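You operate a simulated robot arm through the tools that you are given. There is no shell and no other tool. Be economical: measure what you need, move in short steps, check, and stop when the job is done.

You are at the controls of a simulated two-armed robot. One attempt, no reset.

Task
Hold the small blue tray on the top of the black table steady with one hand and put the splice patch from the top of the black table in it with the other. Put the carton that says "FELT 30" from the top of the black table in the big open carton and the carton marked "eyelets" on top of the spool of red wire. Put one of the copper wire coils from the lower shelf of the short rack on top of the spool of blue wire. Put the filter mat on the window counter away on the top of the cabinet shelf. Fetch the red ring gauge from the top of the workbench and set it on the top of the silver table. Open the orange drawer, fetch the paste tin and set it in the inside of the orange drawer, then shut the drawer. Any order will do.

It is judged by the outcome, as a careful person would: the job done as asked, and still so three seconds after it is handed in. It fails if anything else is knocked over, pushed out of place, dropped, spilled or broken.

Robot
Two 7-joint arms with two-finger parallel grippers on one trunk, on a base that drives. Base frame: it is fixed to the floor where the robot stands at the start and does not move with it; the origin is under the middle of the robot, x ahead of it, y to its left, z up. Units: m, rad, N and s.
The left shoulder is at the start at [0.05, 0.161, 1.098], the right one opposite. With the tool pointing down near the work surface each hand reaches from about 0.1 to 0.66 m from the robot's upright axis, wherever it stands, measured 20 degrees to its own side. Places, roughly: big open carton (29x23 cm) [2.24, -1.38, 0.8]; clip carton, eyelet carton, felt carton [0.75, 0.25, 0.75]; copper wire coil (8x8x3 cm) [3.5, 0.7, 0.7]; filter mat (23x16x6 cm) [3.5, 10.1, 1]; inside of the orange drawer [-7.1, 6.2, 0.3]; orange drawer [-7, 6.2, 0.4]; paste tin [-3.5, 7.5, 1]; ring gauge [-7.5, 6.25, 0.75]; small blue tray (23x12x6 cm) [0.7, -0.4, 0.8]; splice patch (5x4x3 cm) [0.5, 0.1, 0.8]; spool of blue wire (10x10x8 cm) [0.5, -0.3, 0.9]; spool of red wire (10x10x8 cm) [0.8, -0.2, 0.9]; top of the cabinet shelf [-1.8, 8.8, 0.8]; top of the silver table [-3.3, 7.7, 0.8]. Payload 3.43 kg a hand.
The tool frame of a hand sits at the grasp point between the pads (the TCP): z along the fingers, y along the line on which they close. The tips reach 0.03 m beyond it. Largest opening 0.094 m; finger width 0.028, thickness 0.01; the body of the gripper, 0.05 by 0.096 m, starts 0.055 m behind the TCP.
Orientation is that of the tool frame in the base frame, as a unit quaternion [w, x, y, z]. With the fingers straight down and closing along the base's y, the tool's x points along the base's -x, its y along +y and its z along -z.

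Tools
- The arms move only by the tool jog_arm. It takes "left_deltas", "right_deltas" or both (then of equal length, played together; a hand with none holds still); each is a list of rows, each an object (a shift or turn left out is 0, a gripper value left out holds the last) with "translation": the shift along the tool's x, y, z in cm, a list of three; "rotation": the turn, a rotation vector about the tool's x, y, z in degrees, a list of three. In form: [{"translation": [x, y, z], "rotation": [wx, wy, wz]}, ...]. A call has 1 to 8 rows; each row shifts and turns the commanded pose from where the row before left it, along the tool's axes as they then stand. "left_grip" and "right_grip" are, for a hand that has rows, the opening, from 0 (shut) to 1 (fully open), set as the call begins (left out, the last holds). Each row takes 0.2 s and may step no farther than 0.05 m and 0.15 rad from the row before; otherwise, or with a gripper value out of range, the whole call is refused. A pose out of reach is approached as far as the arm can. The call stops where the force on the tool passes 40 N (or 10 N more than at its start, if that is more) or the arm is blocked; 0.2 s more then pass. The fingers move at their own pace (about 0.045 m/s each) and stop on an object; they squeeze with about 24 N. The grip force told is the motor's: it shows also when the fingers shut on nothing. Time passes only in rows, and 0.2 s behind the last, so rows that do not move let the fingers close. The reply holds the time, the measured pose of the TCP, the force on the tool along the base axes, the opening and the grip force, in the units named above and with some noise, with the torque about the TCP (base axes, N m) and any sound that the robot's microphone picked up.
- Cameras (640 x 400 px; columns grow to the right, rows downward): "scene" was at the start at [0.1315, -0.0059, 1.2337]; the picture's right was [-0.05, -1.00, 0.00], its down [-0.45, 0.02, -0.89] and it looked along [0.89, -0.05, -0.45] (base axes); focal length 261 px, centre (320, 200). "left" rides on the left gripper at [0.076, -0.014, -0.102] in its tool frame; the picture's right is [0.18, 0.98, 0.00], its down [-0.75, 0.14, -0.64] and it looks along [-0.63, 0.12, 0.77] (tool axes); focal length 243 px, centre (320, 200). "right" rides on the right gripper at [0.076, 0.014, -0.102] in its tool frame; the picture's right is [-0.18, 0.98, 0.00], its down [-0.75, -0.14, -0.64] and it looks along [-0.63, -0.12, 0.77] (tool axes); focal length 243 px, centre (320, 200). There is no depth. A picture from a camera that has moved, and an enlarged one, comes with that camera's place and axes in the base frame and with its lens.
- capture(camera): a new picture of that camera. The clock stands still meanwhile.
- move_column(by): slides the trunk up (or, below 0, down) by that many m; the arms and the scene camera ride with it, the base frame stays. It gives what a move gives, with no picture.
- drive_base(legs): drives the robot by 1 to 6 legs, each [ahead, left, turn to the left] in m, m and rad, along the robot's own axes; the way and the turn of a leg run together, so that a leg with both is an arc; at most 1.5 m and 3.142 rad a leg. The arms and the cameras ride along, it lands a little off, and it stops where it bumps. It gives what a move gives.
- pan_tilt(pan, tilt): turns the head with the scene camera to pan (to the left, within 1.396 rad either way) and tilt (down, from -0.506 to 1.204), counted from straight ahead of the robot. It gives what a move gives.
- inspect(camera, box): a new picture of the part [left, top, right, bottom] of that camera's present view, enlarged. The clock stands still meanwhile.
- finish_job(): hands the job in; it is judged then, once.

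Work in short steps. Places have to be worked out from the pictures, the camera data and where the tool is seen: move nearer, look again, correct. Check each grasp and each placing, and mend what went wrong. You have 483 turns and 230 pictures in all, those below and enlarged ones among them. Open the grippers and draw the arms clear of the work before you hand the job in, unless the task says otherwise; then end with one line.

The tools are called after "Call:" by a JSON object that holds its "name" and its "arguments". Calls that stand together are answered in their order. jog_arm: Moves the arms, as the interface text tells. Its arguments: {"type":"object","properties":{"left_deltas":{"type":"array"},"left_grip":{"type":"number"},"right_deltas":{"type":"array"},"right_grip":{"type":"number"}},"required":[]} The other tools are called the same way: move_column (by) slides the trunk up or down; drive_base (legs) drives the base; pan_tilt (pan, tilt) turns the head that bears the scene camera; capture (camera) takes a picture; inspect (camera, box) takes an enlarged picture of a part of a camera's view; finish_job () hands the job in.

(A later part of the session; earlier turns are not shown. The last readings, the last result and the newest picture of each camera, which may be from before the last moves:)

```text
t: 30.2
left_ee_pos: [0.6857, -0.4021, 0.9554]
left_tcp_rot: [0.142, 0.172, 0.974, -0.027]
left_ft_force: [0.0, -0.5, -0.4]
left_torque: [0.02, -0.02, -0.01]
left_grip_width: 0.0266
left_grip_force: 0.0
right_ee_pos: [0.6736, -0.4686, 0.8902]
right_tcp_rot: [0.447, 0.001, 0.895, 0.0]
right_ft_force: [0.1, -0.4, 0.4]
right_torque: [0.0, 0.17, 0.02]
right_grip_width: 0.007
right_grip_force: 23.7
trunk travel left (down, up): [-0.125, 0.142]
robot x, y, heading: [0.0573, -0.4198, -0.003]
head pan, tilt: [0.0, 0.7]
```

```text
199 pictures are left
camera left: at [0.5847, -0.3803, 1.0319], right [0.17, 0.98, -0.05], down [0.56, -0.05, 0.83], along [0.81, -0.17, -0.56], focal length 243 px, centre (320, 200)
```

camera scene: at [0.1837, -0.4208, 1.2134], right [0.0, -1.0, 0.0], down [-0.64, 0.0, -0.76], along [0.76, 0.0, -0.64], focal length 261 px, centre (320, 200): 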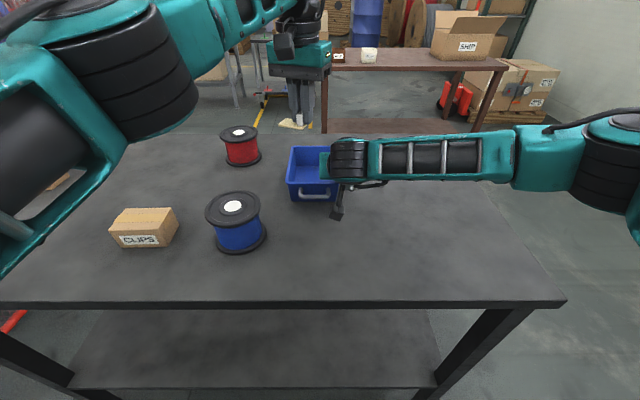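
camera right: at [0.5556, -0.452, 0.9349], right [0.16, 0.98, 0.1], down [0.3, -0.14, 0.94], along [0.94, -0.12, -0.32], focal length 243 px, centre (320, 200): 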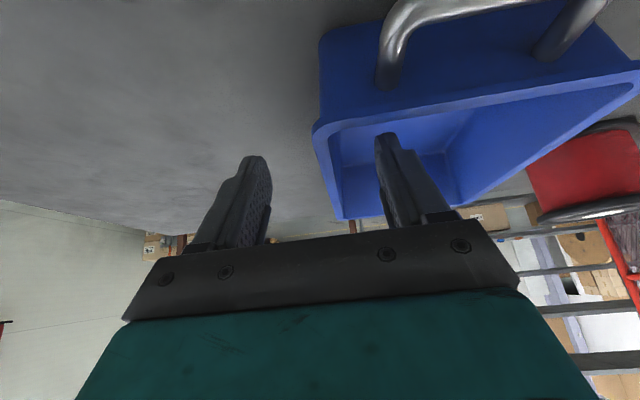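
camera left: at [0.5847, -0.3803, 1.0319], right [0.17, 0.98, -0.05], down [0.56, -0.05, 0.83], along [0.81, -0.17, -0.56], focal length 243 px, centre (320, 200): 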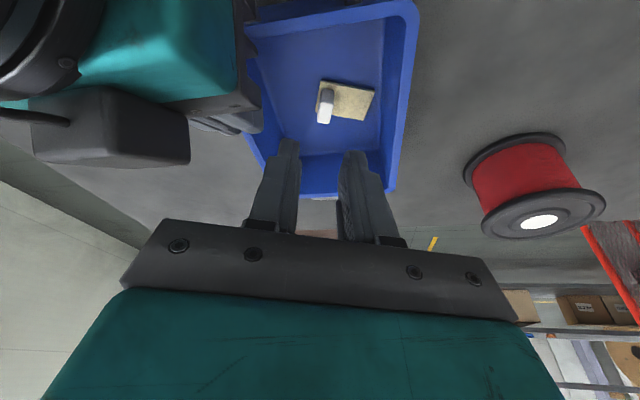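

The patch lies in the tray. I'll lift the left hand away, then open the right and lift it straight up out of the tray.

Call:
{"name": "jog_arm", "arguments": {"left_deltas": [{"translation": [0, 0, -4], "rotation": [0, 8, 0]}, {"translation": [3, 2, -2], "rotation": [0, 8, 0]}, {"translation": [4, 2, 0]}, {"translation": [4, 2, 0]}, {"translation": [4, 2, 0]}]}}

Call:
{"name": "jog_arm", "arguments": {"right_deltas": [{}, {}], "right_grip": 0.35}}

Call:
{"name": "jog_arm", "arguments": {"right_deltas": [{"translation": [-2.4, 0, -1.8]}, {"translation": [-3.2, 0, -2.4]}, {"translation": [-3.2, 0, -2.4]}, {"translation": [-3.2, 0, -2.4]}]}}

Call:
{"name": "capture", "arguments": {"camera": "scene"}}

```text
t: 31.4
left_ee_pos: [0.5595, -0.2694, 1.0076]
left_tcp_rot: [0.005, 0.174, 0.985, -0.002]
left_ft_force: [0.4, -0.1, 0.1]
left_torque: [0.01, -0.01, 0.03]
left_grip_width: 0.0264
left_grip_force: 0.1
right_ee_pos: [0.675, -0.4674, 0.888]
right_tcp_rot: [0.446, 0.0, 0.895, 0.0]
right_ft_force: [0.5, -0.2, 0.2]
right_torque: [-0.02, -0.02, -0.02]
right_grip_width: 0.0072
right_grip_force: 24.0
trunk travel left (down, up): [-0.125, 0.142]
robot x, y, heading: [0.0551, -0.4219, -0.002]
head pan, tilt: [0.0, 0.7]
```

```text
t: 32.0
left_ee_pos: [0.5586, -0.2691, 1.0065]
left_tcp_rot: [0.004, 0.173, 0.985, -0.001]
left_ft_force: [0.4, 0.0, 0.0]
left_torque: [-0.01, 0.02, -0.05]
left_grip_width: 0.0264
left_grip_force: 0.0
right_ee_pos: [0.6751, -0.4674, 0.8898]
right_tcp_rot: [0.446, 0.001, 0.895, 0.0]
right_ft_force: [0.0, -0.5, -0.2]
right_torque: [-0.02, -0.01, -0.01]
right_grip_width: 0.0329
right_grip_force: 0.0
trunk travel left (down, up): [-0.125, 0.142]
robot x, y, heading: [0.0614, -0.4217, -0.002]
head pan, tilt: [0.0, 0.7]
```

```text
t: 33.0
left_ee_pos: [0.5595, -0.2707, 1.007]
left_tcp_rot: [0.004, 0.175, 0.985, -0.002]
left_ft_force: [-0.3, 0.3, 0.7]
left_torque: [0.0, -0.03, 0.02]
left_grip_width: 0.0262
left_grip_force: 0.1
right_ee_pos: [0.6745, -0.4672, 1.0406]
right_tcp_rot: [0.446, 0.0, 0.895, 0.0]
right_ft_force: [-0.3, 0.0, 1.2]
right_torque: [-0.02, 0.04, 0.0]
right_grip_width: 0.0329
right_grip_force: 0.1
trunk travel left (down, up): [-0.125, 0.142]
robot x, y, heading: [0.0542, -0.4208, 0.003]
head pan, tilt: [0.0, 0.7]
```

```text
198 pictures are left
camera scene: at [0.1835, -0.4212, 1.2134], right [0.0, -1.0, 0.0], down [-0.64, 0.0, -0.77], along [0.77, 0.0, -0.64], focal length 261 px, centre (320, 200)
```

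scene: 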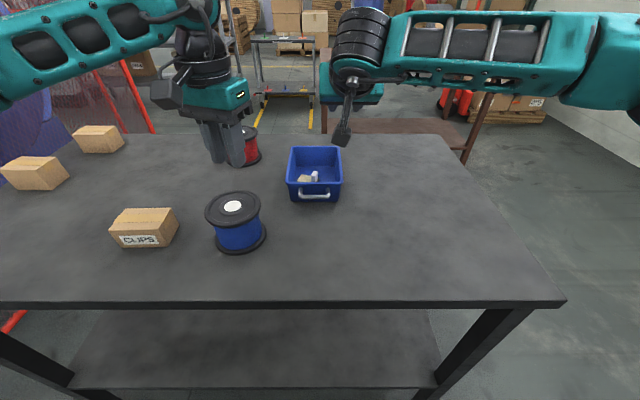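

The patch task is done. The cartons' labels must be on their far faces, so I'll tuck the arms and drive round the right end of the table to its far side.

Call:
{"name": "jog_arm", "arguments": {"right_deltas": [{"translation": [2, 0, -2], "rotation": [0, 7.5, 0]}, {"translation": [2, 0, -2], "rotation": [0, 7.5, 0]}, {"translation": [2, 0, -2], "rotation": [0, 7.5, 0]}, {"translation": [2, 0, -2], "rotation": [0, 7.5, 0]}, {"rotation": [0, 7.5, 0]}, {"rotation": [0, 7.5, 0]}, {"rotation": [0, 8, 0]}], "left_deltas": [{"translation": [0, 0, -4], "rotation": [0, 0, -7]}, {"translation": [2, 0, -4], "rotation": [0, 0, -7]}, {"translation": [4, 1.5, 0], "rotation": [0, 0, -6]}, {"translation": [4, 1.5, 0]}, {"translation": [4, 2, 0]}, {"translation": [0, 2, 0]}, {"translation": [0, 2, 0]}]}}

Call:
{"name": "jog_arm", "arguments": {"right_deltas": [{"translation": [4.5, -2, 0]}, {"translation": [4.5, -2, 0]}, {"translation": [4.5, -2, 0]}, {"translation": [4, -2, 0]}]}}

Call:
{"name": "pan_tilt", "arguments": {"pan": -1.2, "tilt": 0.5}}

Call:
{"name": "capture", "arguments": {"camera": "scene"}}

```text
t: 34.6
left_ee_pos: [0.4213, -0.1712, 1.0844]
left_tcp_rot: [0.003, 0.0, 1.0, -0.002]
left_ft_force: [-1.2, -0.7, 0.0]
left_torque: [0.0, -0.01, 0.02]
left_grip_width: 0.0263
left_grip_force: 0.1
right_ee_pos: [0.5629, -0.4684, 1.0474]
right_tcp_rot: [0.0, 0.001, 1.0, 0.001]
right_ft_force: [0.1, -1.4, -0.2]
right_torque: [-0.04, 0.02, -0.01]
right_grip_width: 0.0329
right_grip_force: 0.1
trunk travel left (down, up): [-0.125, 0.142]
robot x, y, heading: [0.0593, -0.4218, -0.003]
head pan, tilt: [0.0, 0.7]
```

```text
t: 35.6
left_ee_pos: [0.4211, -0.1714, 1.0854]
left_tcp_rot: [0.004, 0.0, 1.0, -0.003]
left_ft_force: [-0.2, 0.0, 0.2]
left_torque: [0.01, 0.05, 0.03]
left_grip_width: 0.0263
left_grip_force: 0.0
right_ee_pos: [0.3888, -0.548, 1.0456]
right_tcp_rot: [0.0, 0.002, 1.0, 0.0]
right_ft_force: [-0.6, 0.7, 0.4]
right_torque: [-0.01, -0.02, 0.03]
right_grip_width: 0.033
right_grip_force: 0.2
trunk travel left (down, up): [-0.125, 0.142]
robot x, y, heading: [0.0616, -0.4191, -0.003]
head pan, tilt: [0.0, 0.7]
```

```text
t: 37.0
left_ee_pos: [0.4203, -0.1719, 1.0854]
left_tcp_rot: [0.005, 0.0, 1.0, -0.002]
left_ft_force: [-0.8, -0.6, -0.8]
left_torque: [0.0, -0.02, 0.01]
left_grip_width: 0.0263
left_grip_force: 0.0
right_ee_pos: [0.3898, -0.5473, 1.0452]
right_tcp_rot: [0.0, 0.0, 1.0, 0.0]
right_ft_force: [-0.1, 0.1, 0.1]
right_torque: [-0.02, -0.02, -0.03]
right_grip_width: 0.033
right_grip_force: 0.1
trunk travel left (down, up): [-0.125, 0.142]
robot x, y, heading: [0.0635, -0.4195, -0.001]
head pan, tilt: [-1.201, 0.499]
```

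```text
197 pictures are left
camera scene: at [0.1315, -0.5059, 1.2311], right [-0.93, -0.36, 0.0], down [-0.17, 0.45, -0.88], along [0.32, -0.82, -0.48], focal length 261 px, centre (320, 200)
```

scene: 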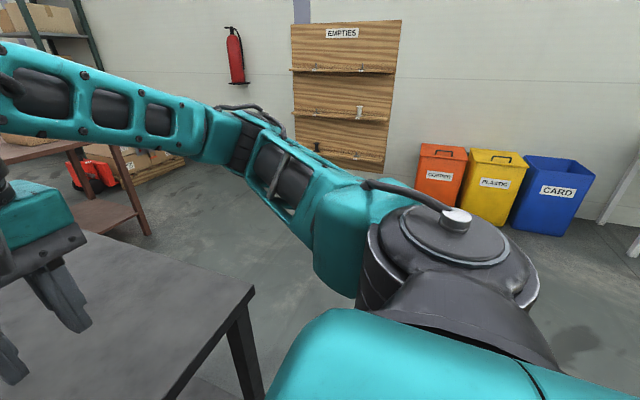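

The right side is open floor. I'll drive out and around: back, right, ahead, turn about, then slide in along the far side.

Call:
{"name": "drive_base", "arguments": {"legs": [[-0.1, 0, 0], [0, -1.0, 0], [1.25, 0, 0], [0, 0, 1.5708], [0, 0, 1.5708]]}}

Call:
{"name": "pan_tilt", "arguments": {"pan": 0, "tilt": 0.5}}

Call:
{"name": "capture", "arguments": {"camera": "scene"}}

```text
t: 56.3
left_ee_pos: [0.8317, -1.6607, 1.0858]
left_tcp_rot: [-0.003, 1.0, 0.003, -0.004]
left_ft_force: [-0.3, -0.5, -0.7]
left_torque: [0.01, 0.02, 0.02]
left_grip_width: 0.0259
left_grip_force: 0.1
right_ee_pos: [0.8611, -1.2839, 1.0459]
right_tcp_rot: [0.001, 1.0, 0.002, -0.001]
right_ft_force: [-0.1, 0.8, 0.9]
right_torque: [-0.02, 0.04, 0.0]
right_grip_width: 0.0328
right_grip_force: 0.0
trunk travel left (down, up): [-0.125, 0.142]
robot x, y, heading: [1.1939, -1.4144, -3.137]
head pan, tilt: [-1.201, 0.499]
```

```text
t: 57.7
left_ee_pos: [0.8313, -1.6601, 1.0851]
left_tcp_rot: [-0.002, 1.0, 0.003, -0.004]
left_ft_force: [-0.2, 0.2, -0.3]
left_torque: [-0.02, 0.01, 0.03]
left_grip_width: 0.0265
left_grip_force: 0.1
right_ee_pos: [0.862, -1.2847, 1.0448]
right_tcp_rot: [0.0, 1.0, 0.002, 0.0]
right_ft_force: [-0.5, -0.3, -1.5]
right_torque: [0.01, 0.0, 0.02]
right_grip_width: 0.033
right_grip_force: 0.1
trunk travel left (down, up): [-0.125, 0.142]
robot x, y, heading: [1.192, -1.4104, -3.138]
head pan, tilt: [0.0, 0.499]
```

```text
196 pictures are left
camera scene: at [1.062, -1.4113, 1.2311], right [0.0, 1.0, 0.0], down [0.48, 0.0, -0.88], along [-0.88, 0.0, -0.48], focal length 261 px, centre (320, 200)
```

scene: 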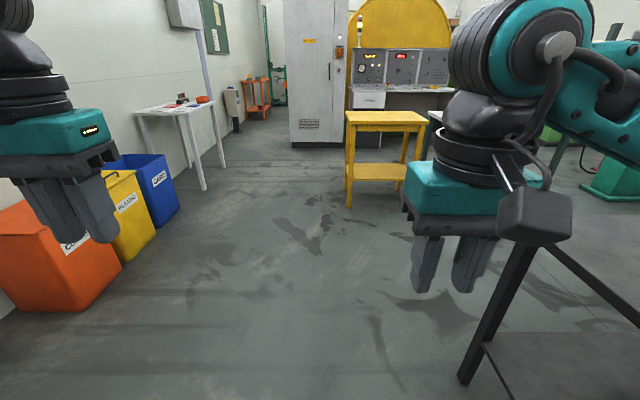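

Next I'll back up to x≈1.46 and slide right along the far edge to y≈0.05.

Call:
{"name": "drive_base", "arguments": {"legs": [[-0.27, 0, 0], [0, -1.45, 0]]}}

Call:
{"name": "capture", "arguments": {"camera": "scene"}}

```text
t: 66.5
left_ee_pos: [1.105, -0.2045, 1.0859]
left_tcp_rot: [-0.003, 1.0, -0.003, -0.005]
left_ft_force: [-0.3, 0.2, 0.5]
left_torque: [0.02, 0.0, 0.0]
left_grip_width: 0.0263
left_grip_force: 0.0
right_ee_pos: [1.1392, 0.1722, 1.045]
right_tcp_rot: [0.0, 1.0, -0.004, 0.001]
right_ft_force: [-0.2, 0.4, 0.1]
right_torque: [-0.03, 0.02, -0.02]
right_grip_width: 0.033
right_grip_force: 0.1
trunk travel left (down, up): [-0.125, 0.142]
robot x, y, heading: [1.4679, 0.042, 3.13]
head pan, tilt: [0.0, 0.499]
```

```text
195 pictures are left
camera scene: at [1.3379, 0.0419, 1.2311], right [0.01, 1.0, 0.0], down [0.48, 0.0, -0.88], along [-0.88, 0.01, -0.48], focal length 261 px, centre (320, 200)
```

scene: 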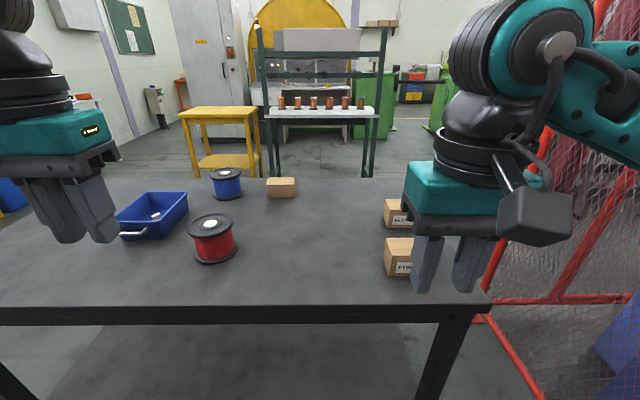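

Call:
{"name": "inspect", "arguments": {"camera": "scene", "box": [360, 180, 440, 300]}}

Call:
{"name": "capture", "arguments": {"camera": "right"}}

```text
3.33 times, centred on (400, 240) of scene
camera zoom: at [1.3379, 0.0419, 1.2311], right [0.01, 1.0, 0.0], down [0.48, 0.0, -0.88], along [-0.88, 0.01, -0.48], focal length 870 px, centre (53, 67)
```

zoom: 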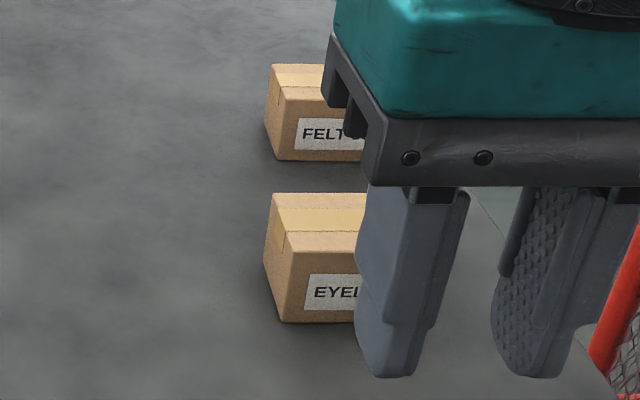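

```text
193 pictures are left
camera right: at [1.2142, 0.157, 1.147], right [-0.19, -0.98, 0.0], down [-0.75, 0.15, 0.64], along [-0.63, 0.12, -0.77], focal length 243 px, centre (320, 200)
```

right: 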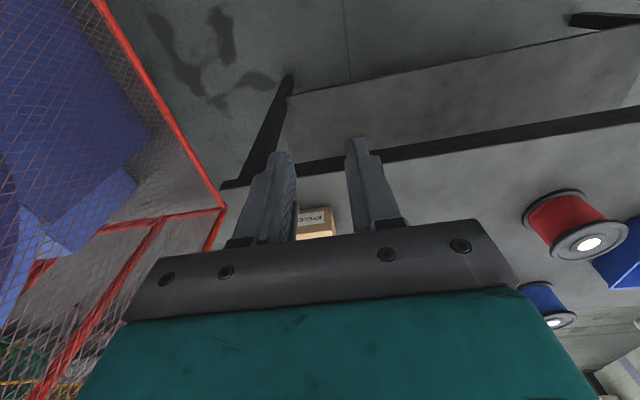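

The eyelets carton is the nearer one (centre ≈ .90, .237) and felt is behind it. I'll test rotating the right hand 90° clockwise here, so it would close along x across the narrow 6 cm side.

Call:
{"name": "jog_arm", "arguments": {"right_deltas": [{"rotation": [0, 0, 8.4]}, {"rotation": [0, 0, 8.4]}, {"rotation": [0, 0, 8.4]}, {"rotation": [0, 0, 8.4]}, {"rotation": [0, 0, 8.4]}, {"rotation": [0, 0, 8.4]}, {"rotation": [0, 0, 8.4]}, {"rotation": [0, 0, 8.4]}], "right_grip": 1}}

Call:
{"name": "jog_arm", "arguments": {"right_deltas": [{"rotation": [0, 0, 8.4]}, {"rotation": [0, 0, 8.4]}, {"rotation": [0, 0, 6]}]}}

```text
t: 68.3
left_ee_pos: [1.1054, -0.2045, 1.0855]
left_tcp_rot: [-0.002, 1.0, -0.004, -0.004]
left_ft_force: [0.3, 1.4, 0.1]
left_torque: [-0.01, 0.01, 0.02]
left_grip_width: 0.0263
left_grip_force: 0.1
right_ee_pos: [1.1388, 0.1718, 1.0453]
right_tcp_rot: [0.0, 0.83, -0.557, 0.0]
right_ft_force: [-0.1, -0.1, 0.6]
right_torque: [0.02, 0.0, -0.01]
right_grip_width: 0.0941
right_grip_force: 0.0
trunk travel left (down, up): [-0.125, 0.142]
robot x, y, heading: [1.4682, 0.0404, 3.135]
head pan, tilt: [0.0, 0.499]
```

```text
t: 69.1
left_ee_pos: [1.1049, -0.205, 1.0853]
left_tcp_rot: [-0.002, 1.0, -0.004, -0.004]
left_ft_force: [-0.2, -0.9, -0.2]
left_torque: [0.0, -0.01, 0.01]
left_grip_width: 0.0265
left_grip_force: 0.0
right_ee_pos: [1.1389, 0.1706, 1.0461]
right_tcp_rot: [0.0, -0.703, 0.712, 0.0]
right_ft_force: [-1.4, 0.2, -0.1]
right_torque: [0.02, -0.02, -0.01]
right_grip_width: 0.0939
right_grip_force: 0.0
trunk travel left (down, up): [-0.125, 0.142]
robot x, y, heading: [1.4706, 0.0445, 3.134]
head pan, tilt: [0.0, 0.499]
```

That works here. I'll move it to above the eyelets carton at (.90, .237, 1.0).

Call:
{"name": "jog_arm", "arguments": {"right_deltas": [{"translation": [-1.1, 4.0, 0.7]}, {"translation": [-1.1, 4.0, 0.7]}, {"translation": [-1.1, 4.0, 0.7]}, {"translation": [-1.1, 4.0, 0.7]}, {"translation": [-1.1, 4.0, 0.7]}, {"translation": [-1.1, 3.9, 0.7]}]}}

Call:
{"name": "capture", "arguments": {"camera": "scene"}}

Call:
{"name": "capture", "arguments": {"camera": "right"}}

```text
t: 70.5
left_ee_pos: [1.1033, -0.2039, 1.0855]
left_tcp_rot: [-0.003, 1.0, -0.002, -0.003]
left_ft_force: [-0.4, 0.7, -0.4]
left_torque: [0.0, -0.02, 0.02]
left_grip_width: 0.0262
left_grip_force: 0.1
right_ee_pos: [0.8989, 0.238, 1.0034]
right_tcp_rot: [-0.001, -0.705, 0.709, 0.0]
right_ft_force: [-0.4, -0.4, -0.5]
right_torque: [0.0, 0.02, 0.02]
right_grip_width: 0.0941
right_grip_force: 0.0
trunk travel left (down, up): [-0.125, 0.142]
robot x, y, heading: [1.4696, 0.0414, 3.13]
head pan, tilt: [0.0, 0.499]
```

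```text
192 pictures are left
camera scene: at [1.3376, 0.0417, 1.231], right [0.01, 1.0, 0.0], down [0.48, 0.0, -0.88], along [-0.88, 0.01, -0.48], focal length 261 px, centre (320, 200)
```

scene: 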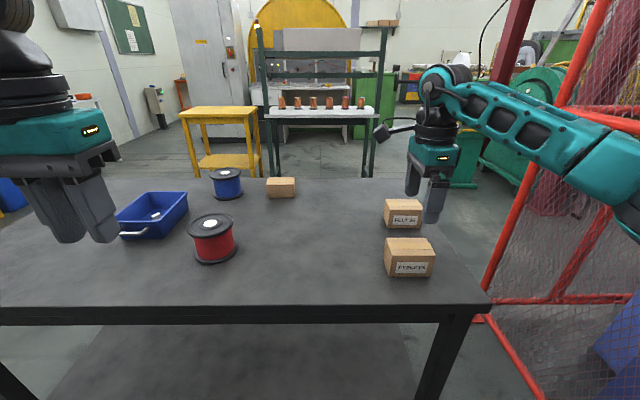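

```text
191 pictures are left
camera right: at [0.8837, 0.1636, 1.1042], right [-0.98, 0.19, 0.0], down [0.15, 0.75, 0.64], along [0.12, 0.63, -0.77], focal length 243 px, centre (320, 200)
```

right: 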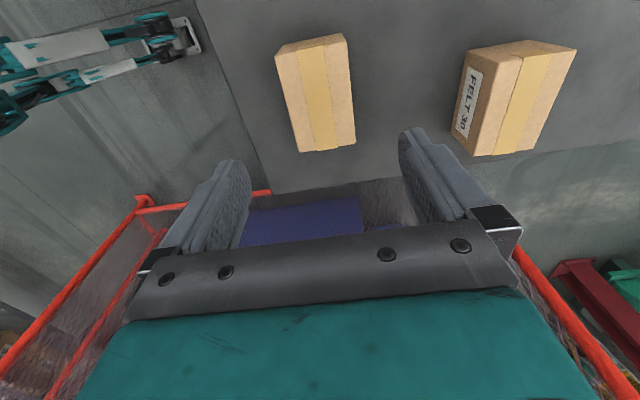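

The hand is centred over the eyelets carton, and "FELT 30" is confirmed on the other one. I'll lower 14.5 cm and grip.

Call:
{"name": "jog_arm", "arguments": {"right_deltas": [{"translation": [0.15, 0.15, 4.5]}, {"translation": [0, 0, 4.5]}, {"translation": [0, 0, 4.0]}, {"translation": [0, 0, 1.5]}]}}

Call:
{"name": "jog_arm", "arguments": {"right_deltas": [{}, {}, {}], "right_grip": 0}}

Call:
{"name": "jog_arm", "arguments": {"right_deltas": [{"translation": [0, 0, -2]}, {"translation": [0, 0, -4]}, {"translation": [0, 0, -4]}, {"translation": [0, 0, -4]}]}}

Call:
{"name": "capture", "arguments": {"camera": "scene"}}

```text
t: 71.5
left_ee_pos: [1.1041, -0.2048, 1.084]
left_tcp_rot: [-0.003, 1.0, -0.004, -0.004]
left_ft_force: [0.1, 0.4, -0.3]
left_torque: [0.0, -0.02, 0.01]
left_grip_width: 0.0261
left_grip_force: 0.1
right_ee_pos: [0.8986, 0.237, 0.8584]
right_tcp_rot: [0.0, -0.704, 0.71, 0.0]
right_ft_force: [0.1, 0.4, -0.5]
right_torque: [-0.02, 0.01, 0.01]
right_grip_width: 0.0941
right_grip_force: 0.1
trunk travel left (down, up): [-0.125, 0.142]
robot x, y, heading: [1.4682, 0.0437, 3.135]
head pan, tilt: [0.0, 0.499]
```

```text
t: 72.3
left_ee_pos: [1.1043, -0.2046, 1.0859]
left_tcp_rot: [-0.003, 1.0, -0.003, -0.004]
left_ft_force: [-0.1, -0.3, 0.0]
left_torque: [0.0, 0.02, -0.03]
left_grip_width: 0.0263
left_grip_force: 0.0
right_ee_pos: [0.8987, 0.2378, 0.858]
right_tcp_rot: [0.0, -0.704, 0.71, 0.0]
right_ft_force: [1.0, 0.3, 0.4]
right_torque: [-0.02, -0.02, 0.0]
right_grip_width: 0.0644
right_grip_force: 24.2
trunk travel left (down, up): [-0.125, 0.142]
robot x, y, heading: [1.4689, 0.041, 3.135]
head pan, tilt: [0.0, 0.499]
```

```text
t: 73.3
left_ee_pos: [1.1043, -0.2041, 1.0842]
left_tcp_rot: [-0.003, 1.0, -0.002, -0.005]
left_ft_force: [-0.1, -0.3, 0.1]
left_torque: [0.0, 0.01, -0.03]
left_grip_width: 0.0262
left_grip_force: 0.1
right_ee_pos: [0.8988, 0.2363, 0.9991]
right_tcp_rot: [0.0, -0.704, 0.71, -0.001]
right_ft_force: [-0.2, -0.2, -2.7]
right_torque: [0.01, 0.01, 0.0]
right_grip_width: 0.0642
right_grip_force: 24.2
trunk travel left (down, up): [-0.125, 0.142]
robot x, y, heading: [1.4661, 0.0435, 3.134]
head pan, tilt: [0.0, 0.499]
```

```text
190 pictures are left
camera scene: at [1.3379, 0.0417, 1.2311], right [0.01, 1.0, 0.0], down [0.48, 0.0, -0.88], along [-0.88, 0.01, -0.48], focal length 261 px, centre (320, 200)
```

scene: 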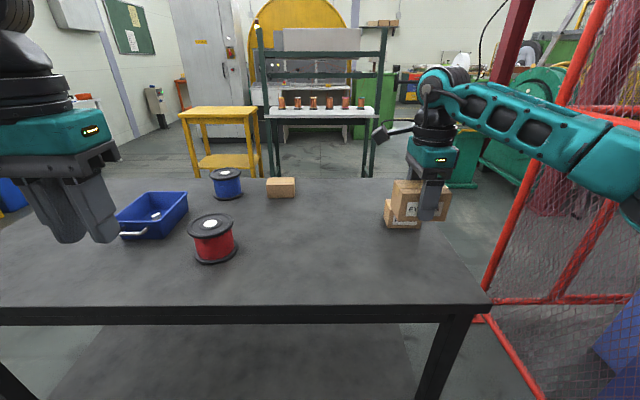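

The eyelets carton is lifted (width 64 mm). I'll raise it a little more, then slide the base so the red spool (≈ .835, −.205) takes the carton's relative place.

Call:
{"name": "jog_arm", "arguments": {"right_deltas": [{"translation": [0, 0, -3]}]}}

Call:
{"name": "drive_base", "arguments": {"legs": [[0.06, 0, 0], [0, 0.44, 0]]}}

Call:
{"name": "capture", "arguments": {"camera": "scene"}}

Call:
{"name": "capture", "arguments": {"camera": "right"}}

```text
t: 73.7
left_ee_pos: [1.1054, -0.2044, 1.0856]
left_tcp_rot: [-0.003, 1.0, -0.002, -0.004]
left_ft_force: [-0.6, 0.0, -0.2]
left_torque: [0.03, -0.01, 0.0]
left_grip_width: 0.0263
left_grip_force: 0.1
right_ee_pos: [0.8992, 0.2375, 1.0292]
right_tcp_rot: [0.0, -0.705, 0.709, 0.0]
right_ft_force: [-0.5, 0.9, -2.9]
right_torque: [0.0, 0.04, 0.0]
right_grip_width: 0.0644
right_grip_force: 24.4
trunk travel left (down, up): [-0.125, 0.142]
robot x, y, heading: [1.4722, 0.0423, 3.134]
head pan, tilt: [0.0, 0.499]
```

```text
t: 76.9
left_ee_pos: [1.0421, -0.6475, 1.0855]
left_tcp_rot: [-0.002, 1.0, -0.001, -0.003]
left_ft_force: [0.8, -0.1, -0.1]
left_torque: [0.03, -0.04, 0.0]
left_grip_width: 0.0263
left_grip_force: 0.1
right_ee_pos: [0.8359, -0.206, 1.0294]
right_tcp_rot: [0.0, -0.706, 0.708, 0.0]
right_ft_force: [-1.0, 0.7, -3.3]
right_torque: [0.01, 0.0, 0.0]
right_grip_width: 0.0644
right_grip_force: 24.2
trunk travel left (down, up): [-0.125, 0.142]
robot x, y, heading: [1.4085, -0.3996, 3.14]
head pan, tilt: [0.0, 0.499]
```

```text
189 pictures are left
camera scene: at [1.2745, -0.4008, 1.231], right [0.0, 1.0, 0.0], down [0.48, 0.0, -0.88], along [-0.88, 0.0, -0.48], focal length 261 px, centre (320, 200)
```

scene: 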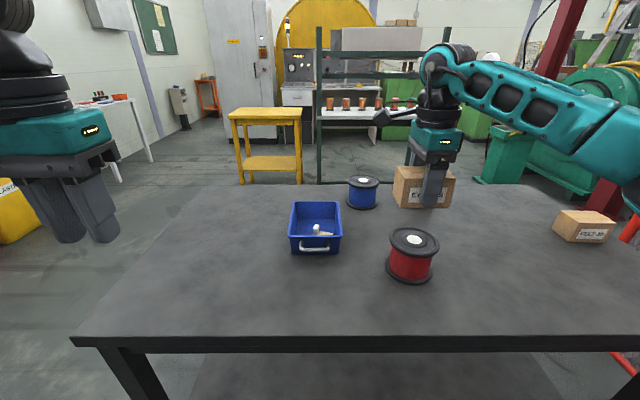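

```text
188 pictures are left
camera right: at [0.8195, -0.2824, 1.1303], right [-0.98, 0.19, 0.0], down [0.14, 0.75, 0.64], along [0.12, 0.63, -0.77], focal length 243 px, centre (320, 200)
```

right: 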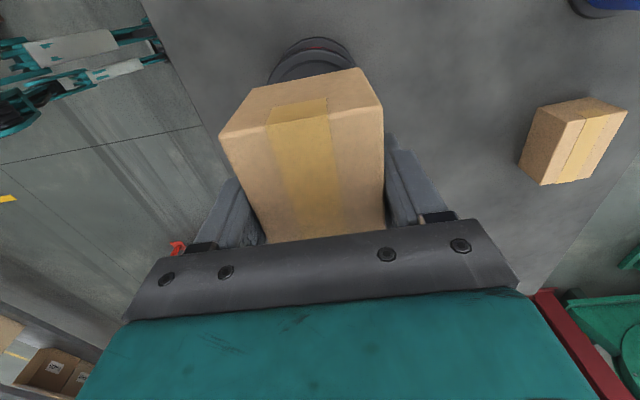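

The spool's top centre is at (.838, −.205), directly beneath the carton. I'll lower to just above z=.90 and then touch gently.

Call:
{"name": "jog_arm", "arguments": {"right_deltas": [{"translation": [0, -0.2, 4]}, {"translation": [0, 0, 4]}, {"translation": [0, 0, 0.5]}]}}

Call:
{"name": "inspect", "arguments": {"camera": "scene", "box": [340, 160, 500, 300]}}

```text
t: 77.7
left_ee_pos: [1.0423, -0.6471, 1.0856]
left_tcp_rot: [-0.002, 1.0, -0.001, -0.004]
left_ft_force: [-0.9, -0.4, 0.2]
left_torque: [-0.04, 0.01, -0.01]
left_grip_width: 0.0263
left_grip_force: 0.1
right_ee_pos: [0.836, -0.207, 0.9436]
right_tcp_rot: [0.0, -0.706, 0.709, 0.001]
right_ft_force: [0.0, -0.4, -3.4]
right_torque: [0.02, -0.01, 0.01]
right_grip_width: 0.0641
right_grip_force: 24.2
trunk travel left (down, up): [-0.125, 0.142]
robot x, y, heading: [1.4064, -0.4045, 3.136]
head pan, tilt: [0.0, 0.499]
```

```text
2.86 times, centred on (420, 230) of scene
camera zoom: at [1.2745, -0.4005, 1.2311], right [0.0, 1.0, 0.0], down [0.48, 0.0, -0.88], along [-0.88, 0.0, -0.48], focal length 746 px, centre (34, 114)
```

zoom: 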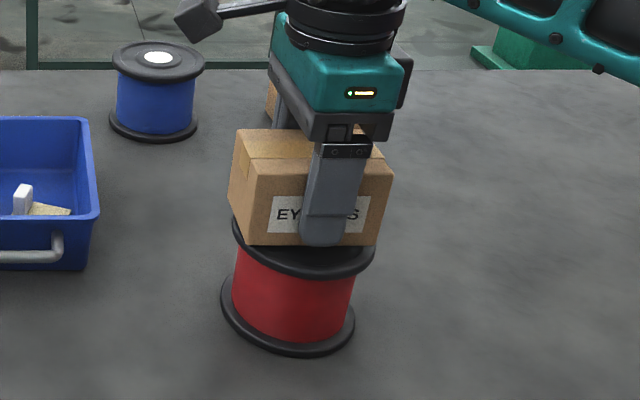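

The carton is well centred. I'll lower the last millimetres.

Call:
{"name": "jog_arm", "arguments": {"right_deltas": [{"translation": [0, -0.2, 0.3]}, {"translation": [0, 0, 0.3]}, {"translation": [0, 0, 0.3]}]}}

```text
t: 78.5
left_ee_pos: [1.0449, -0.6486, 1.0857]
left_tcp_rot: [-0.003, 1.0, -0.002, -0.005]
left_ft_force: [0.2, -0.3, 0.0]
left_torque: [-0.03, 0.02, 0.03]
left_grip_width: 0.0265
left_grip_force: 0.0
right_ee_pos: [0.8403, -0.2056, 0.9377]
right_tcp_rot: [-0.003, -0.706, 0.708, 0.001]
right_ft_force: [-1.5, 1.8, 17.2]
right_torque: [0.42, -0.52, 0.01]
right_grip_width: 0.0644
right_grip_force: 23.7
trunk travel left (down, up): [-0.125, 0.142]
robot x, y, heading: [1.4055, -0.3994, 3.138]
head pan, tilt: [0.0, 0.499]
```

Contact at z≈.938. I'll ease up slightly, open, and retreat upward.

Call:
{"name": "jog_arm", "arguments": {"right_deltas": [{"translation": [0, 0, -0.2]}, {}, {}], "right_grip": 1}}

Call:
{"name": "jog_arm", "arguments": {"right_deltas": [{"translation": [0, 0, -3]}, {"translation": [0, 0, -4]}, {"translation": [0, 0, -4]}]}}

Call:
{"name": "inspect", "arguments": {"camera": "scene", "box": [340, 160, 500, 300]}}

```text
t: 79.3
left_ee_pos: [1.043, -0.648, 1.0859]
left_tcp_rot: [-0.002, 1.0, -0.001, -0.005]
left_ft_force: [-0.3, -0.1, 0.0]
left_torque: [0.0, 0.01, 0.0]
left_grip_width: 0.0265
left_grip_force: 0.2
right_ee_pos: [0.8393, -0.2061, 0.9361]
right_tcp_rot: [0.0, -0.706, 0.708, 0.0]
right_ft_force: [-0.1, -0.3, -0.2]
right_torque: [-0.01, 0.02, 0.01]
right_grip_width: 0.0939
right_grip_force: 0.0
trunk travel left (down, up): [-0.125, 0.142]
robot x, y, heading: [1.4043, -0.402, 3.14]
head pan, tilt: [0.0, 0.499]
```

```text
t: 80.1
left_ee_pos: [1.0437, -0.6476, 1.0837]
left_tcp_rot: [-0.002, 1.0, 0.0, -0.005]
left_ft_force: [0.3, 0.7, 0.0]
left_torque: [-0.02, 0.0, 0.02]
left_grip_width: 0.0263
left_grip_force: 0.0
right_ee_pos: [0.8387, -0.206, 1.0466]
right_tcp_rot: [0.001, -0.706, 0.708, 0.0]
right_ft_force: [0.2, 0.1, -0.2]
right_torque: [0.03, -0.01, 0.01]
right_grip_width: 0.0941
right_grip_force: 0.1
trunk travel left (down, up): [-0.125, 0.142]
robot x, y, heading: [1.407, -0.3965, 3.14]
head pan, tilt: [0.0, 0.499]
```

```text
2.86 times, centred on (420, 230) of scene
camera zoom: at [1.275, -0.4007, 1.2311], right [0.0, 1.0, 0.0], down [0.48, 0.0, -0.88], along [-0.88, 0.0, -0.48], focal length 746 px, centre (34, 114)
```

zoom: 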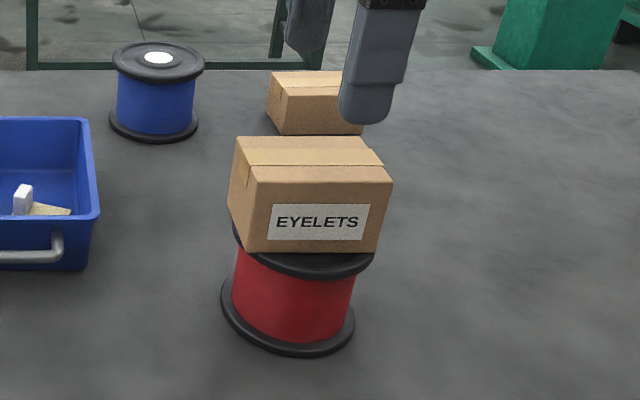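

Eyelets sits well on the red spool. For the felt carton at about (.726, .276), I'll slide back right 0.48 m and nudge ahead 7 cm.

Call:
{"name": "drive_base", "arguments": {"legs": [[0, -0.48, 0], [0.07, 0, 0]]}}

Call:
{"name": "capture", "arguments": {"camera": "right"}}

Call:
{"name": "capture", "arguments": {"camera": "scene"}}

```text
t: 83.6
left_ee_pos: [0.9744, -0.1651, 1.0861]
left_tcp_rot: [-0.003, 1.0, -0.004, -0.004]
left_ft_force: [-0.6, 0.7, -0.4]
left_torque: [0.05, 0.02, -0.02]
left_grip_width: 0.0263
left_grip_force: 0.0
right_ee_pos: [0.7717, 0.277, 1.0464]
right_tcp_rot: [0.0, -0.704, 0.71, 0.0]
right_ft_force: [-0.2, 0.2, -0.1]
right_torque: [-0.03, -0.04, -0.02]
right_grip_width: 0.0943
right_grip_force: 0.1
trunk travel left (down, up): [-0.125, 0.142]
robot x, y, heading: [1.3407, 0.0816, 3.133]
head pan, tilt: [0.0, 0.499]
```

```text
185 pictures are left
camera right: at [0.7565, 0.2018, 1.1478], right [-0.98, 0.19, 0.0], down [0.15, 0.75, 0.64], along [0.12, 0.63, -0.77], focal length 243 px, centre (320, 200)
```

right: 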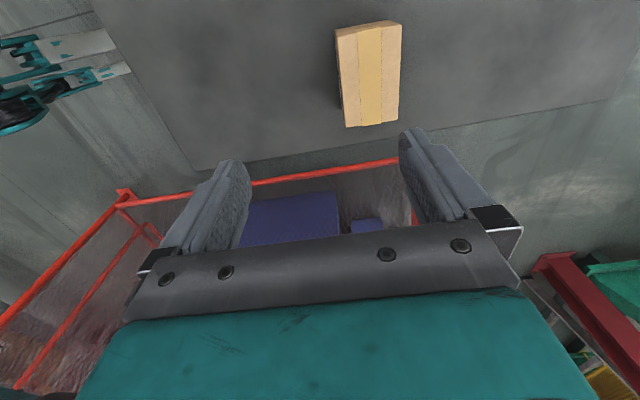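

```text
184 pictures are left
camera scene: at [1.2066, 0.0811, 1.231], right [0.01, 1.0, 0.0], down [0.48, 0.0, -0.88], along [-0.88, 0.01, -0.48], focal length 261 px, centre (320, 200)
```

scene: 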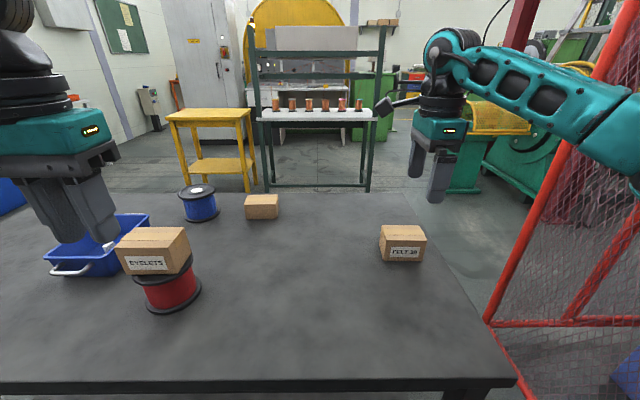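

The felt carton is centred at about (.717, .277) with yaw ≈0. I'll move over it and descend to z≈.95.

Call:
{"name": "jog_arm", "arguments": {"right_deltas": [{"translation": [0, 2.75, 2]}, {"translation": [0, 2.75, 3]}, {"translation": [0, 0, 4]}]}}

Call:
{"name": "capture", "arguments": {"camera": "right"}}

```text
t: 84.4
left_ee_pos: [0.9743, -0.1641, 1.0852]
left_tcp_rot: [-0.003, 1.0, -0.003, -0.005]
left_ft_force: [0.1, 0.0, 0.5]
left_torque: [0.03, 0.01, 0.01]
left_grip_width: 0.0266
left_grip_force: 0.1
right_ee_pos: [0.718, 0.2784, 0.9561]
right_tcp_rot: [0.001, -0.704, 0.71, 0.001]
right_ft_force: [0.3, -0.5, -0.3]
right_torque: [0.01, 0.0, 0.03]
right_grip_width: 0.0941
right_grip_force: 0.0
trunk travel left (down, up): [-0.125, 0.142]
robot x, y, heading: [1.3355, 0.0789, 3.133]
head pan, tilt: [0.0, 0.499]
```

```text
183 pictures are left
camera right: at [0.7021, 0.2035, 1.0578], right [-0.98, 0.19, 0.0], down [0.15, 0.75, 0.64], along [0.12, 0.63, -0.77], focal length 243 px, centre (320, 200)
```

right: 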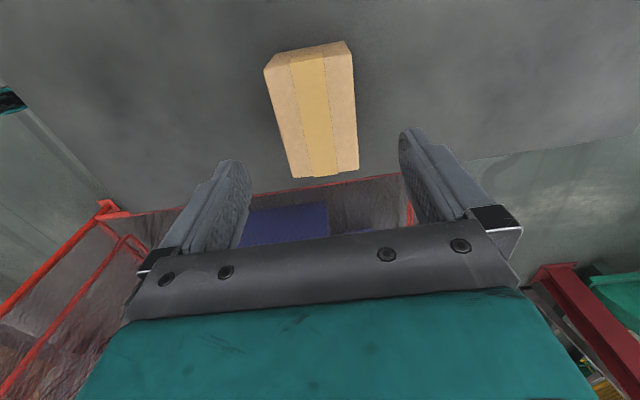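

Centred. I'll descend, grip and lift.

Call:
{"name": "jog_arm", "arguments": {"right_deltas": [{"translation": [0, 0, 4]}, {"translation": [0, 0, 4]}, {"translation": [0, 0, 1.8]}]}}

Call:
{"name": "jog_arm", "arguments": {"right_deltas": [{}, {}, {}], "right_grip": 0}}

Call:
{"name": "jog_arm", "arguments": {"right_deltas": [{"translation": [0, 0, -2]}, {"translation": [0, -1, -4]}, {"translation": [0, -3, -4]}, {"translation": [0, -4, -3]}, {"translation": [0, -4, -2]}]}}

Call:
{"name": "capture", "arguments": {"camera": "scene"}}

```text
t: 85.2
left_ee_pos: [0.975, -0.1652, 1.0839]
left_tcp_rot: [-0.003, 1.0, -0.002, -0.004]
left_ft_force: [0.6, -0.5, 0.0]
left_torque: [0.02, -0.03, -0.01]
left_grip_width: 0.0263
left_grip_force: 0.1
right_ee_pos: [0.7185, 0.2792, 0.8575]
right_tcp_rot: [0.0, -0.704, 0.71, 0.0]
right_ft_force: [-0.1, 0.0, 0.0]
right_torque: [0.0, 0.02, 0.0]
right_grip_width: 0.094
right_grip_force: 0.1
trunk travel left (down, up): [-0.125, 0.142]
robot x, y, heading: [1.3357, 0.0818, 3.127]
head pan, tilt: [0.0, 0.499]
```

```text
t: 86.0
left_ee_pos: [0.9736, -0.1651, 1.0854]
left_tcp_rot: [-0.003, 1.0, -0.004, -0.005]
left_ft_force: [0.4, -0.1, 0.1]
left_torque: [-0.01, 0.03, 0.0]
left_grip_width: 0.0263
left_grip_force: 0.0
right_ee_pos: [0.7188, 0.277, 0.8581]
right_tcp_rot: [0.001, -0.704, 0.71, 0.0]
right_ft_force: [0.1, 0.4, -0.7]
right_torque: [0.0, -0.03, -0.03]
right_grip_width: 0.0639
right_grip_force: 23.5
trunk travel left (down, up): [-0.125, 0.142]
robot x, y, heading: [1.3395, 0.0786, 3.131]
head pan, tilt: [0.0, 0.499]
```

```text
t: 87.2
left_ee_pos: [0.9744, -0.1645, 1.0854]
left_tcp_rot: [-0.003, 1.0, -0.003, -0.005]
left_ft_force: [-1.1, -0.4, -0.4]
left_torque: [-0.01, 0.02, 0.0]
left_grip_width: 0.0265
left_grip_force: 0.1
right_ee_pos: [0.8388, 0.2767, 1.0092]
right_tcp_rot: [0.001, -0.704, 0.711, 0.001]
right_ft_force: [0.5, 0.3, -0.6]
right_torque: [0.0, -0.02, 0.01]
right_grip_width: 0.0641
right_grip_force: 23.9
trunk travel left (down, up): [-0.125, 0.142]
robot x, y, heading: [1.3381, 0.0759, 3.13]
head pan, tilt: [0.0, 0.499]
```

```text
182 pictures are left
camera scene: at [1.2076, 0.0812, 1.2311], right [0.01, 1.0, 0.0], down [0.48, 0.0, -0.88], along [-0.88, 0.01, -0.48], focal length 261 px, centre (320, 200)
```

scene: 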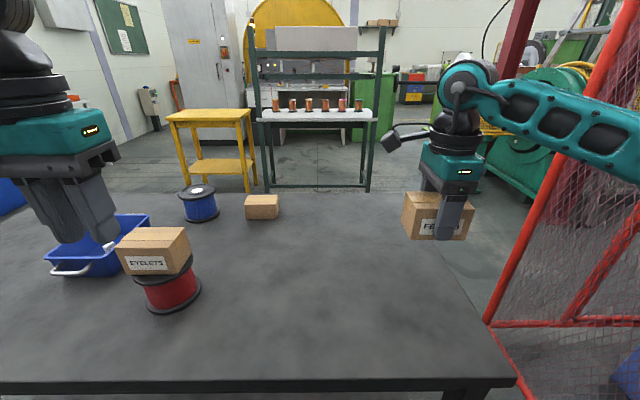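

The felt carton is held. I'll tuck it in high, back away from the table and slide left for turning space.

Call:
{"name": "jog_arm", "arguments": {"right_deltas": [{"translation": [0, -4, -3]}, {"translation": [0, -4, -3]}, {"translation": [0, -4, -3]}, {"translation": [0, -3, 0]}]}}

Call:
{"name": "drive_base", "arguments": {"legs": [[-0.13, 0, 0], [0, 0.8, 0]]}}

Call:
{"name": "pan_tilt", "arguments": {"pan": 1.39, "tilt": 0.4}}

Call:
{"name": "capture", "arguments": {"camera": "scene"}}

```text
t: 88.2
left_ee_pos: [0.976, -0.1662, 1.0853]
left_tcp_rot: [-0.003, 1.0, -0.004, -0.004]
left_ft_force: [0.2, -0.4, 0.2]
left_torque: [-0.01, 0.01, 0.04]
left_grip_width: 0.0263
left_grip_force: 0.1
right_ee_pos: [0.9901, 0.2749, 1.0985]
right_tcp_rot: [0.0, -0.704, 0.71, 0.001]
right_ft_force: [0.3, -0.2, -0.8]
right_torque: [0.0, 0.01, 0.0]
right_grip_width: 0.0638
right_grip_force: 23.8
trunk travel left (down, up): [-0.125, 0.142]
robot x, y, heading: [1.3397, 0.0823, 3.133]
head pan, tilt: [0.0, 0.499]
```

```text
t: 93.4
left_ee_pos: [1.0987, -0.9707, 1.0847]
left_tcp_rot: [-0.003, 1.0, -0.002, -0.005]
left_ft_force: [-0.2, -0.4, 0.1]
left_torque: [0.0, 0.01, 0.02]
left_grip_width: 0.0265
left_grip_force: 0.2
right_ee_pos: [1.1115, -0.5294, 1.0974]
right_tcp_rot: [0.0, -0.705, 0.709, 0.0]
right_ft_force: [0.0, -0.1, -0.5]
right_torque: [-0.01, 0.0, -0.01]
right_grip_width: 0.0638
right_grip_force: 24.2
trunk travel left (down, up): [-0.125, 0.142]
robot x, y, heading: [1.4624, -0.7208, 3.142]
head pan, tilt: [0.0, 0.499]
```

```text
t: 94.9
left_ee_pos: [1.1, -0.9702, 1.0857]
left_tcp_rot: [-0.003, 1.0, -0.003, -0.004]
left_ft_force: [0.4, 0.7, 0.0]
left_torque: [0.01, 0.0, -0.02]
left_grip_width: 0.0262
left_grip_force: 0.0
right_ee_pos: [1.1133, -0.5292, 1.0991]
right_tcp_rot: [0.0, -0.705, 0.709, 0.0]
right_ft_force: [0.3, 0.6, -2.1]
right_torque: [0.05, -0.02, -0.02]
right_grip_width: 0.0637
right_grip_force: 23.9
trunk travel left (down, up): [-0.125, 0.142]
robot x, y, heading: [1.4653, -0.72, 3.134]
head pan, tilt: [1.389, 0.4]
```

```text
181 pictures are left
camera scene: at [1.4055, -0.8149, 1.2402], right [-0.98, 0.19, 0.0], down [0.07, 0.38, -0.92], along [-0.17, -0.91, -0.39], focal length 261 px, centre (320, 200)
```

scene: 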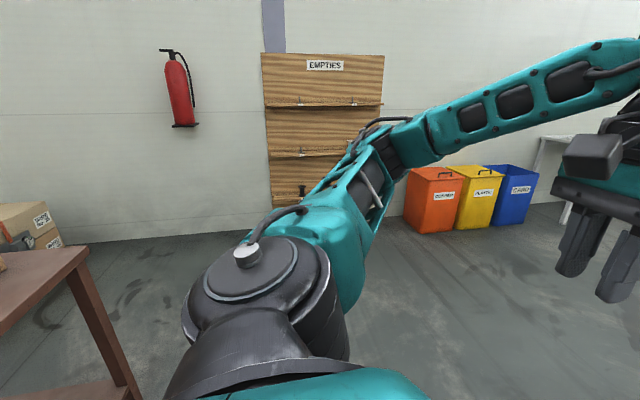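

Clear. I'll slide a bit further and turn to face the brown table.

Call:
{"name": "drive_base", "arguments": {"legs": [[0.06, 0.5, 0], [0, 0, 1.5708], [0, 0, 1.5708]]}}

Call:
{"name": "pan_tilt", "arguments": {"pan": 0, "tilt": 0.45}}

Call:
{"name": "capture", "arguments": {"camera": "scene"}}

```text
t: 105.5
left_ee_pos: [1.7626, -0.9743, 1.0849]
left_tcp_rot: [0.004, -0.002, 1.0, -0.002]
left_ft_force: [-0.2, 0.1, -0.7]
left_torque: [0.0, 0.0, 0.0]
left_grip_width: 0.0264
left_grip_force: 0.1
right_ee_pos: [1.7538, -1.4149, 1.0976]
right_tcp_rot: [0.0, 0.707, 0.708, 0.0]
right_ft_force: [-0.2, -0.2, -1.1]
right_torque: [0.02, -0.02, 0.01]
right_grip_width: 0.0638
right_grip_force: 24.1
trunk travel left (down, up): [-0.125, 0.142]
robot x, y, heading: [1.4021, -1.2243, 0.005]
head pan, tilt: [1.389, 0.4]
```

```text
t: 107.1
left_ee_pos: [1.763, -0.9751, 1.0856]
left_tcp_rot: [0.004, -0.002, 1.0, -0.002]
left_ft_force: [1.0, 0.1, 0.0]
left_torque: [-0.01, 0.01, 0.01]
left_grip_width: 0.0262
left_grip_force: 0.0
right_ee_pos: [1.753, -1.4147, 1.0974]
right_tcp_rot: [0.0, 0.706, 0.708, 0.0]
right_ft_force: [-0.8, 0.7, -1.6]
right_torque: [-0.02, -0.03, -0.01]
right_grip_width: 0.0641
right_grip_force: 23.9
trunk travel left (down, up): [-0.125, 0.142]
robot x, y, heading: [1.4006, -1.2282, 0.0]
head pan, tilt: [0.0, 0.45]
```

```text
180 pictures are left
camera scene: at [1.5327, -1.2257, 1.2355], right [0.0, -1.0, 0.0], down [-0.44, 0.0, -0.9], along [0.9, 0.0, -0.44], focal length 261 px, centre (320, 200)
```

scene: 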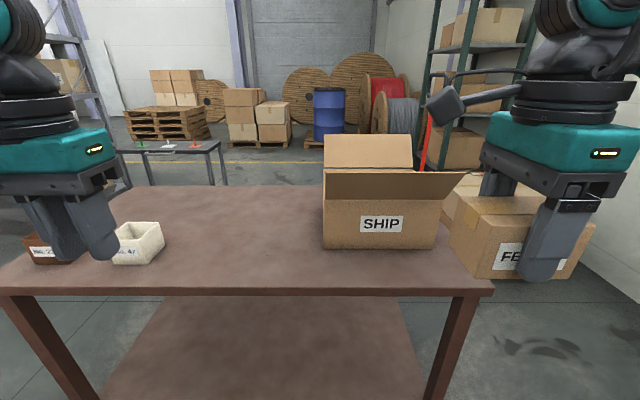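

The box has its front face at x≈2.08, centred on y≈−1.38, with rim z≈.97 and flaps up to about 1.06. I'll raise the trunk and pull up to the table.

Call:
{"name": "move_column", "arguments": {"by": 0.12}}

Call:
{"name": "drive_base", "arguments": {"legs": [[0, 0.04, 0], [0.19, 0, 0]]}}

Call:
{"name": "pan_tilt", "arguments": {"pan": -0.25, "tilt": 0.75}}

Call:
{"name": "capture", "arguments": {"camera": "scene"}}

Call:
{"name": "capture", "arguments": {"camera": "right"}}

```text
t: 108.6
left_ee_pos: [1.7621, -0.9747, 1.2061]
left_tcp_rot: [0.004, -0.002, 1.0, -0.001]
left_ft_force: [0.3, 0.2, 0.6]
left_torque: [0.03, 0.0, -0.01]
left_grip_width: 0.0264
left_grip_force: 0.1
right_ee_pos: [1.7533, -1.4146, 1.2184]
right_tcp_rot: [0.0, 0.706, 0.709, -0.001]
right_ft_force: [-0.7, -0.4, -1.0]
right_torque: [0.02, -0.01, -0.01]
right_grip_width: 0.0639
right_grip_force: 24.4
trunk travel left (down, up): [-0.245, 0.022]
robot x, y, heading: [1.4027, -1.2277, 0.001]
head pan, tilt: [0.0, 0.45]
```

```text
t: 110.6
left_ee_pos: [1.9503, -0.9335, 1.2045]
left_tcp_rot: [0.003, -0.003, 1.0, -0.003]
left_ft_force: [0.8, -0.4, 0.0]
left_torque: [0.02, 0.01, 0.03]
left_grip_width: 0.0267
left_grip_force: 0.0
right_ee_pos: [1.9428, -1.3746, 1.2188]
right_tcp_rot: [0.001, 0.706, 0.708, 0.0]
right_ft_force: [0.2, -0.4, -1.7]
right_torque: [-0.01, 0.01, -0.02]
right_grip_width: 0.064
right_grip_force: 24.0
trunk travel left (down, up): [-0.245, 0.022]
robot x, y, heading: [1.5879, -1.1857, 0.005]
head pan, tilt: [0.0, 0.45]
```

```text
t: 111.4
left_ee_pos: [1.95, -0.9331, 1.2052]
left_tcp_rot: [0.004, -0.003, 1.0, -0.003]
left_ft_force: [-0.5, -0.2, 0.0]
left_torque: [-0.01, -0.03, 0.01]
left_grip_width: 0.0264
left_grip_force: 0.1
right_ee_pos: [1.9414, -1.3745, 1.2199]
right_tcp_rot: [0.0, 0.706, 0.708, 0.001]
right_ft_force: [0.5, 0.7, -1.4]
right_torque: [0.02, -0.02, 0.02]
right_grip_width: 0.0639
right_grip_force: 23.8
trunk travel left (down, up): [-0.245, 0.022]
robot x, y, heading: [1.5902, -1.1825, 0.006]
head pan, tilt: [-0.25, 0.75]
```

```text
179 pictures are left
camera scene: at [1.7094, -1.2055, 1.3292], right [-0.24, -0.97, 0.0], down [-0.66, 0.17, -0.73], along [0.71, -0.18, -0.68], focal length 261 px, centre (320, 200)
```

scene: 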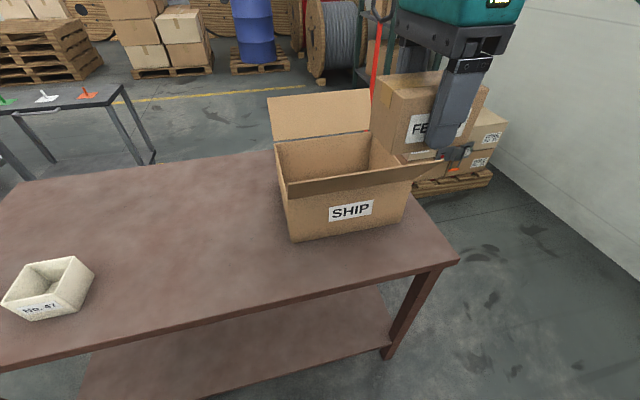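

```text
178 pictures are left
camera right: at [1.9544, -1.2972, 1.3199], right [0.98, -0.18, 0.0], down [-0.14, -0.75, 0.64], along [-0.12, -0.63, -0.77], focal length 243 px, centre (320, 200)
```

right: 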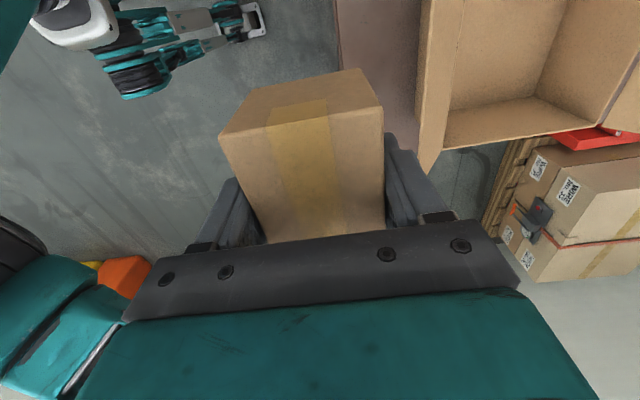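

The box interior is at x 2.11–2.33, y −1.24…−1.53. I'll move the carton over it at height to (2.19, −1.38).

Call:
{"name": "jog_arm", "arguments": {"right_deltas": [{"translation": [-0.1, 4.2, 0]}, {"translation": [-0.1, 4.2, 0]}, {"translation": [-0.1, 4.2, 0]}, {"translation": [-0.1, 4.2, 0]}, {"translation": [-0.1, 4.2, 0]}, {"translation": [-0.1, 3.9, 0]}]}}

Call:
{"name": "capture", "arguments": {"camera": "scene"}}

Call:
{"name": "capture", "arguments": {"camera": "right"}}

```text
t: 112.8
left_ee_pos: [1.9503, -0.9323, 1.2048]
left_tcp_rot: [0.005, -0.003, 1.0, -0.004]
left_ft_force: [0.6, 0.5, 0.0]
left_torque: [-0.03, 0.01, -0.02]
left_grip_width: 0.0265
left_grip_force: 0.0
right_ee_pos: [2.1899, -1.3772, 1.2172]
right_tcp_rot: [0.001, 0.704, 0.71, 0.0]
right_ft_force: [0.4, 0.3, -1.6]
right_torque: [-0.03, 0.03, -0.01]
right_grip_width: 0.0638
right_grip_force: 23.1
trunk travel left (down, up): [-0.245, 0.022]
robot x, y, heading: [1.5915, -1.1853, 0.004]
head pan, tilt: [-0.25, 0.75]
```

```text
177 pictures are left
camera scene: at [1.7099, -1.2045, 1.329], right [-0.24, -0.97, 0.0], down [-0.66, 0.16, -0.73], along [0.71, -0.18, -0.68], focal length 261 px, centre (320, 200)
```

scene: 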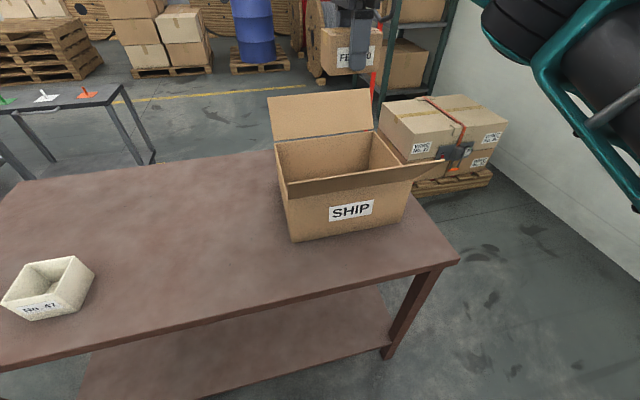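

```text
176 pictures are left
camera right: at [2.2037, -1.3008, 1.3192], right [0.98, -0.18, 0.0], down [-0.14, -0.75, 0.64], along [-0.11, -0.63, -0.77], focal length 243 px, centre (320, 200)
```

right: 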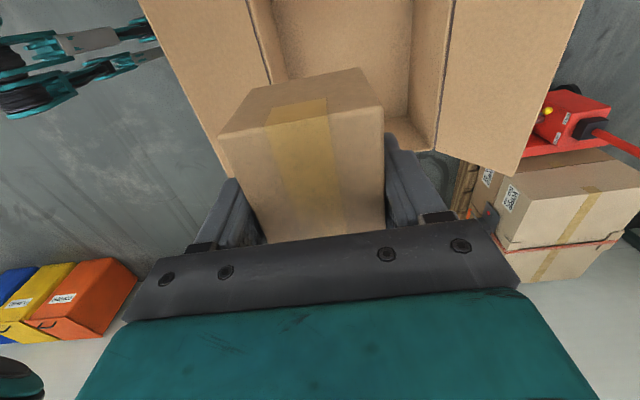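

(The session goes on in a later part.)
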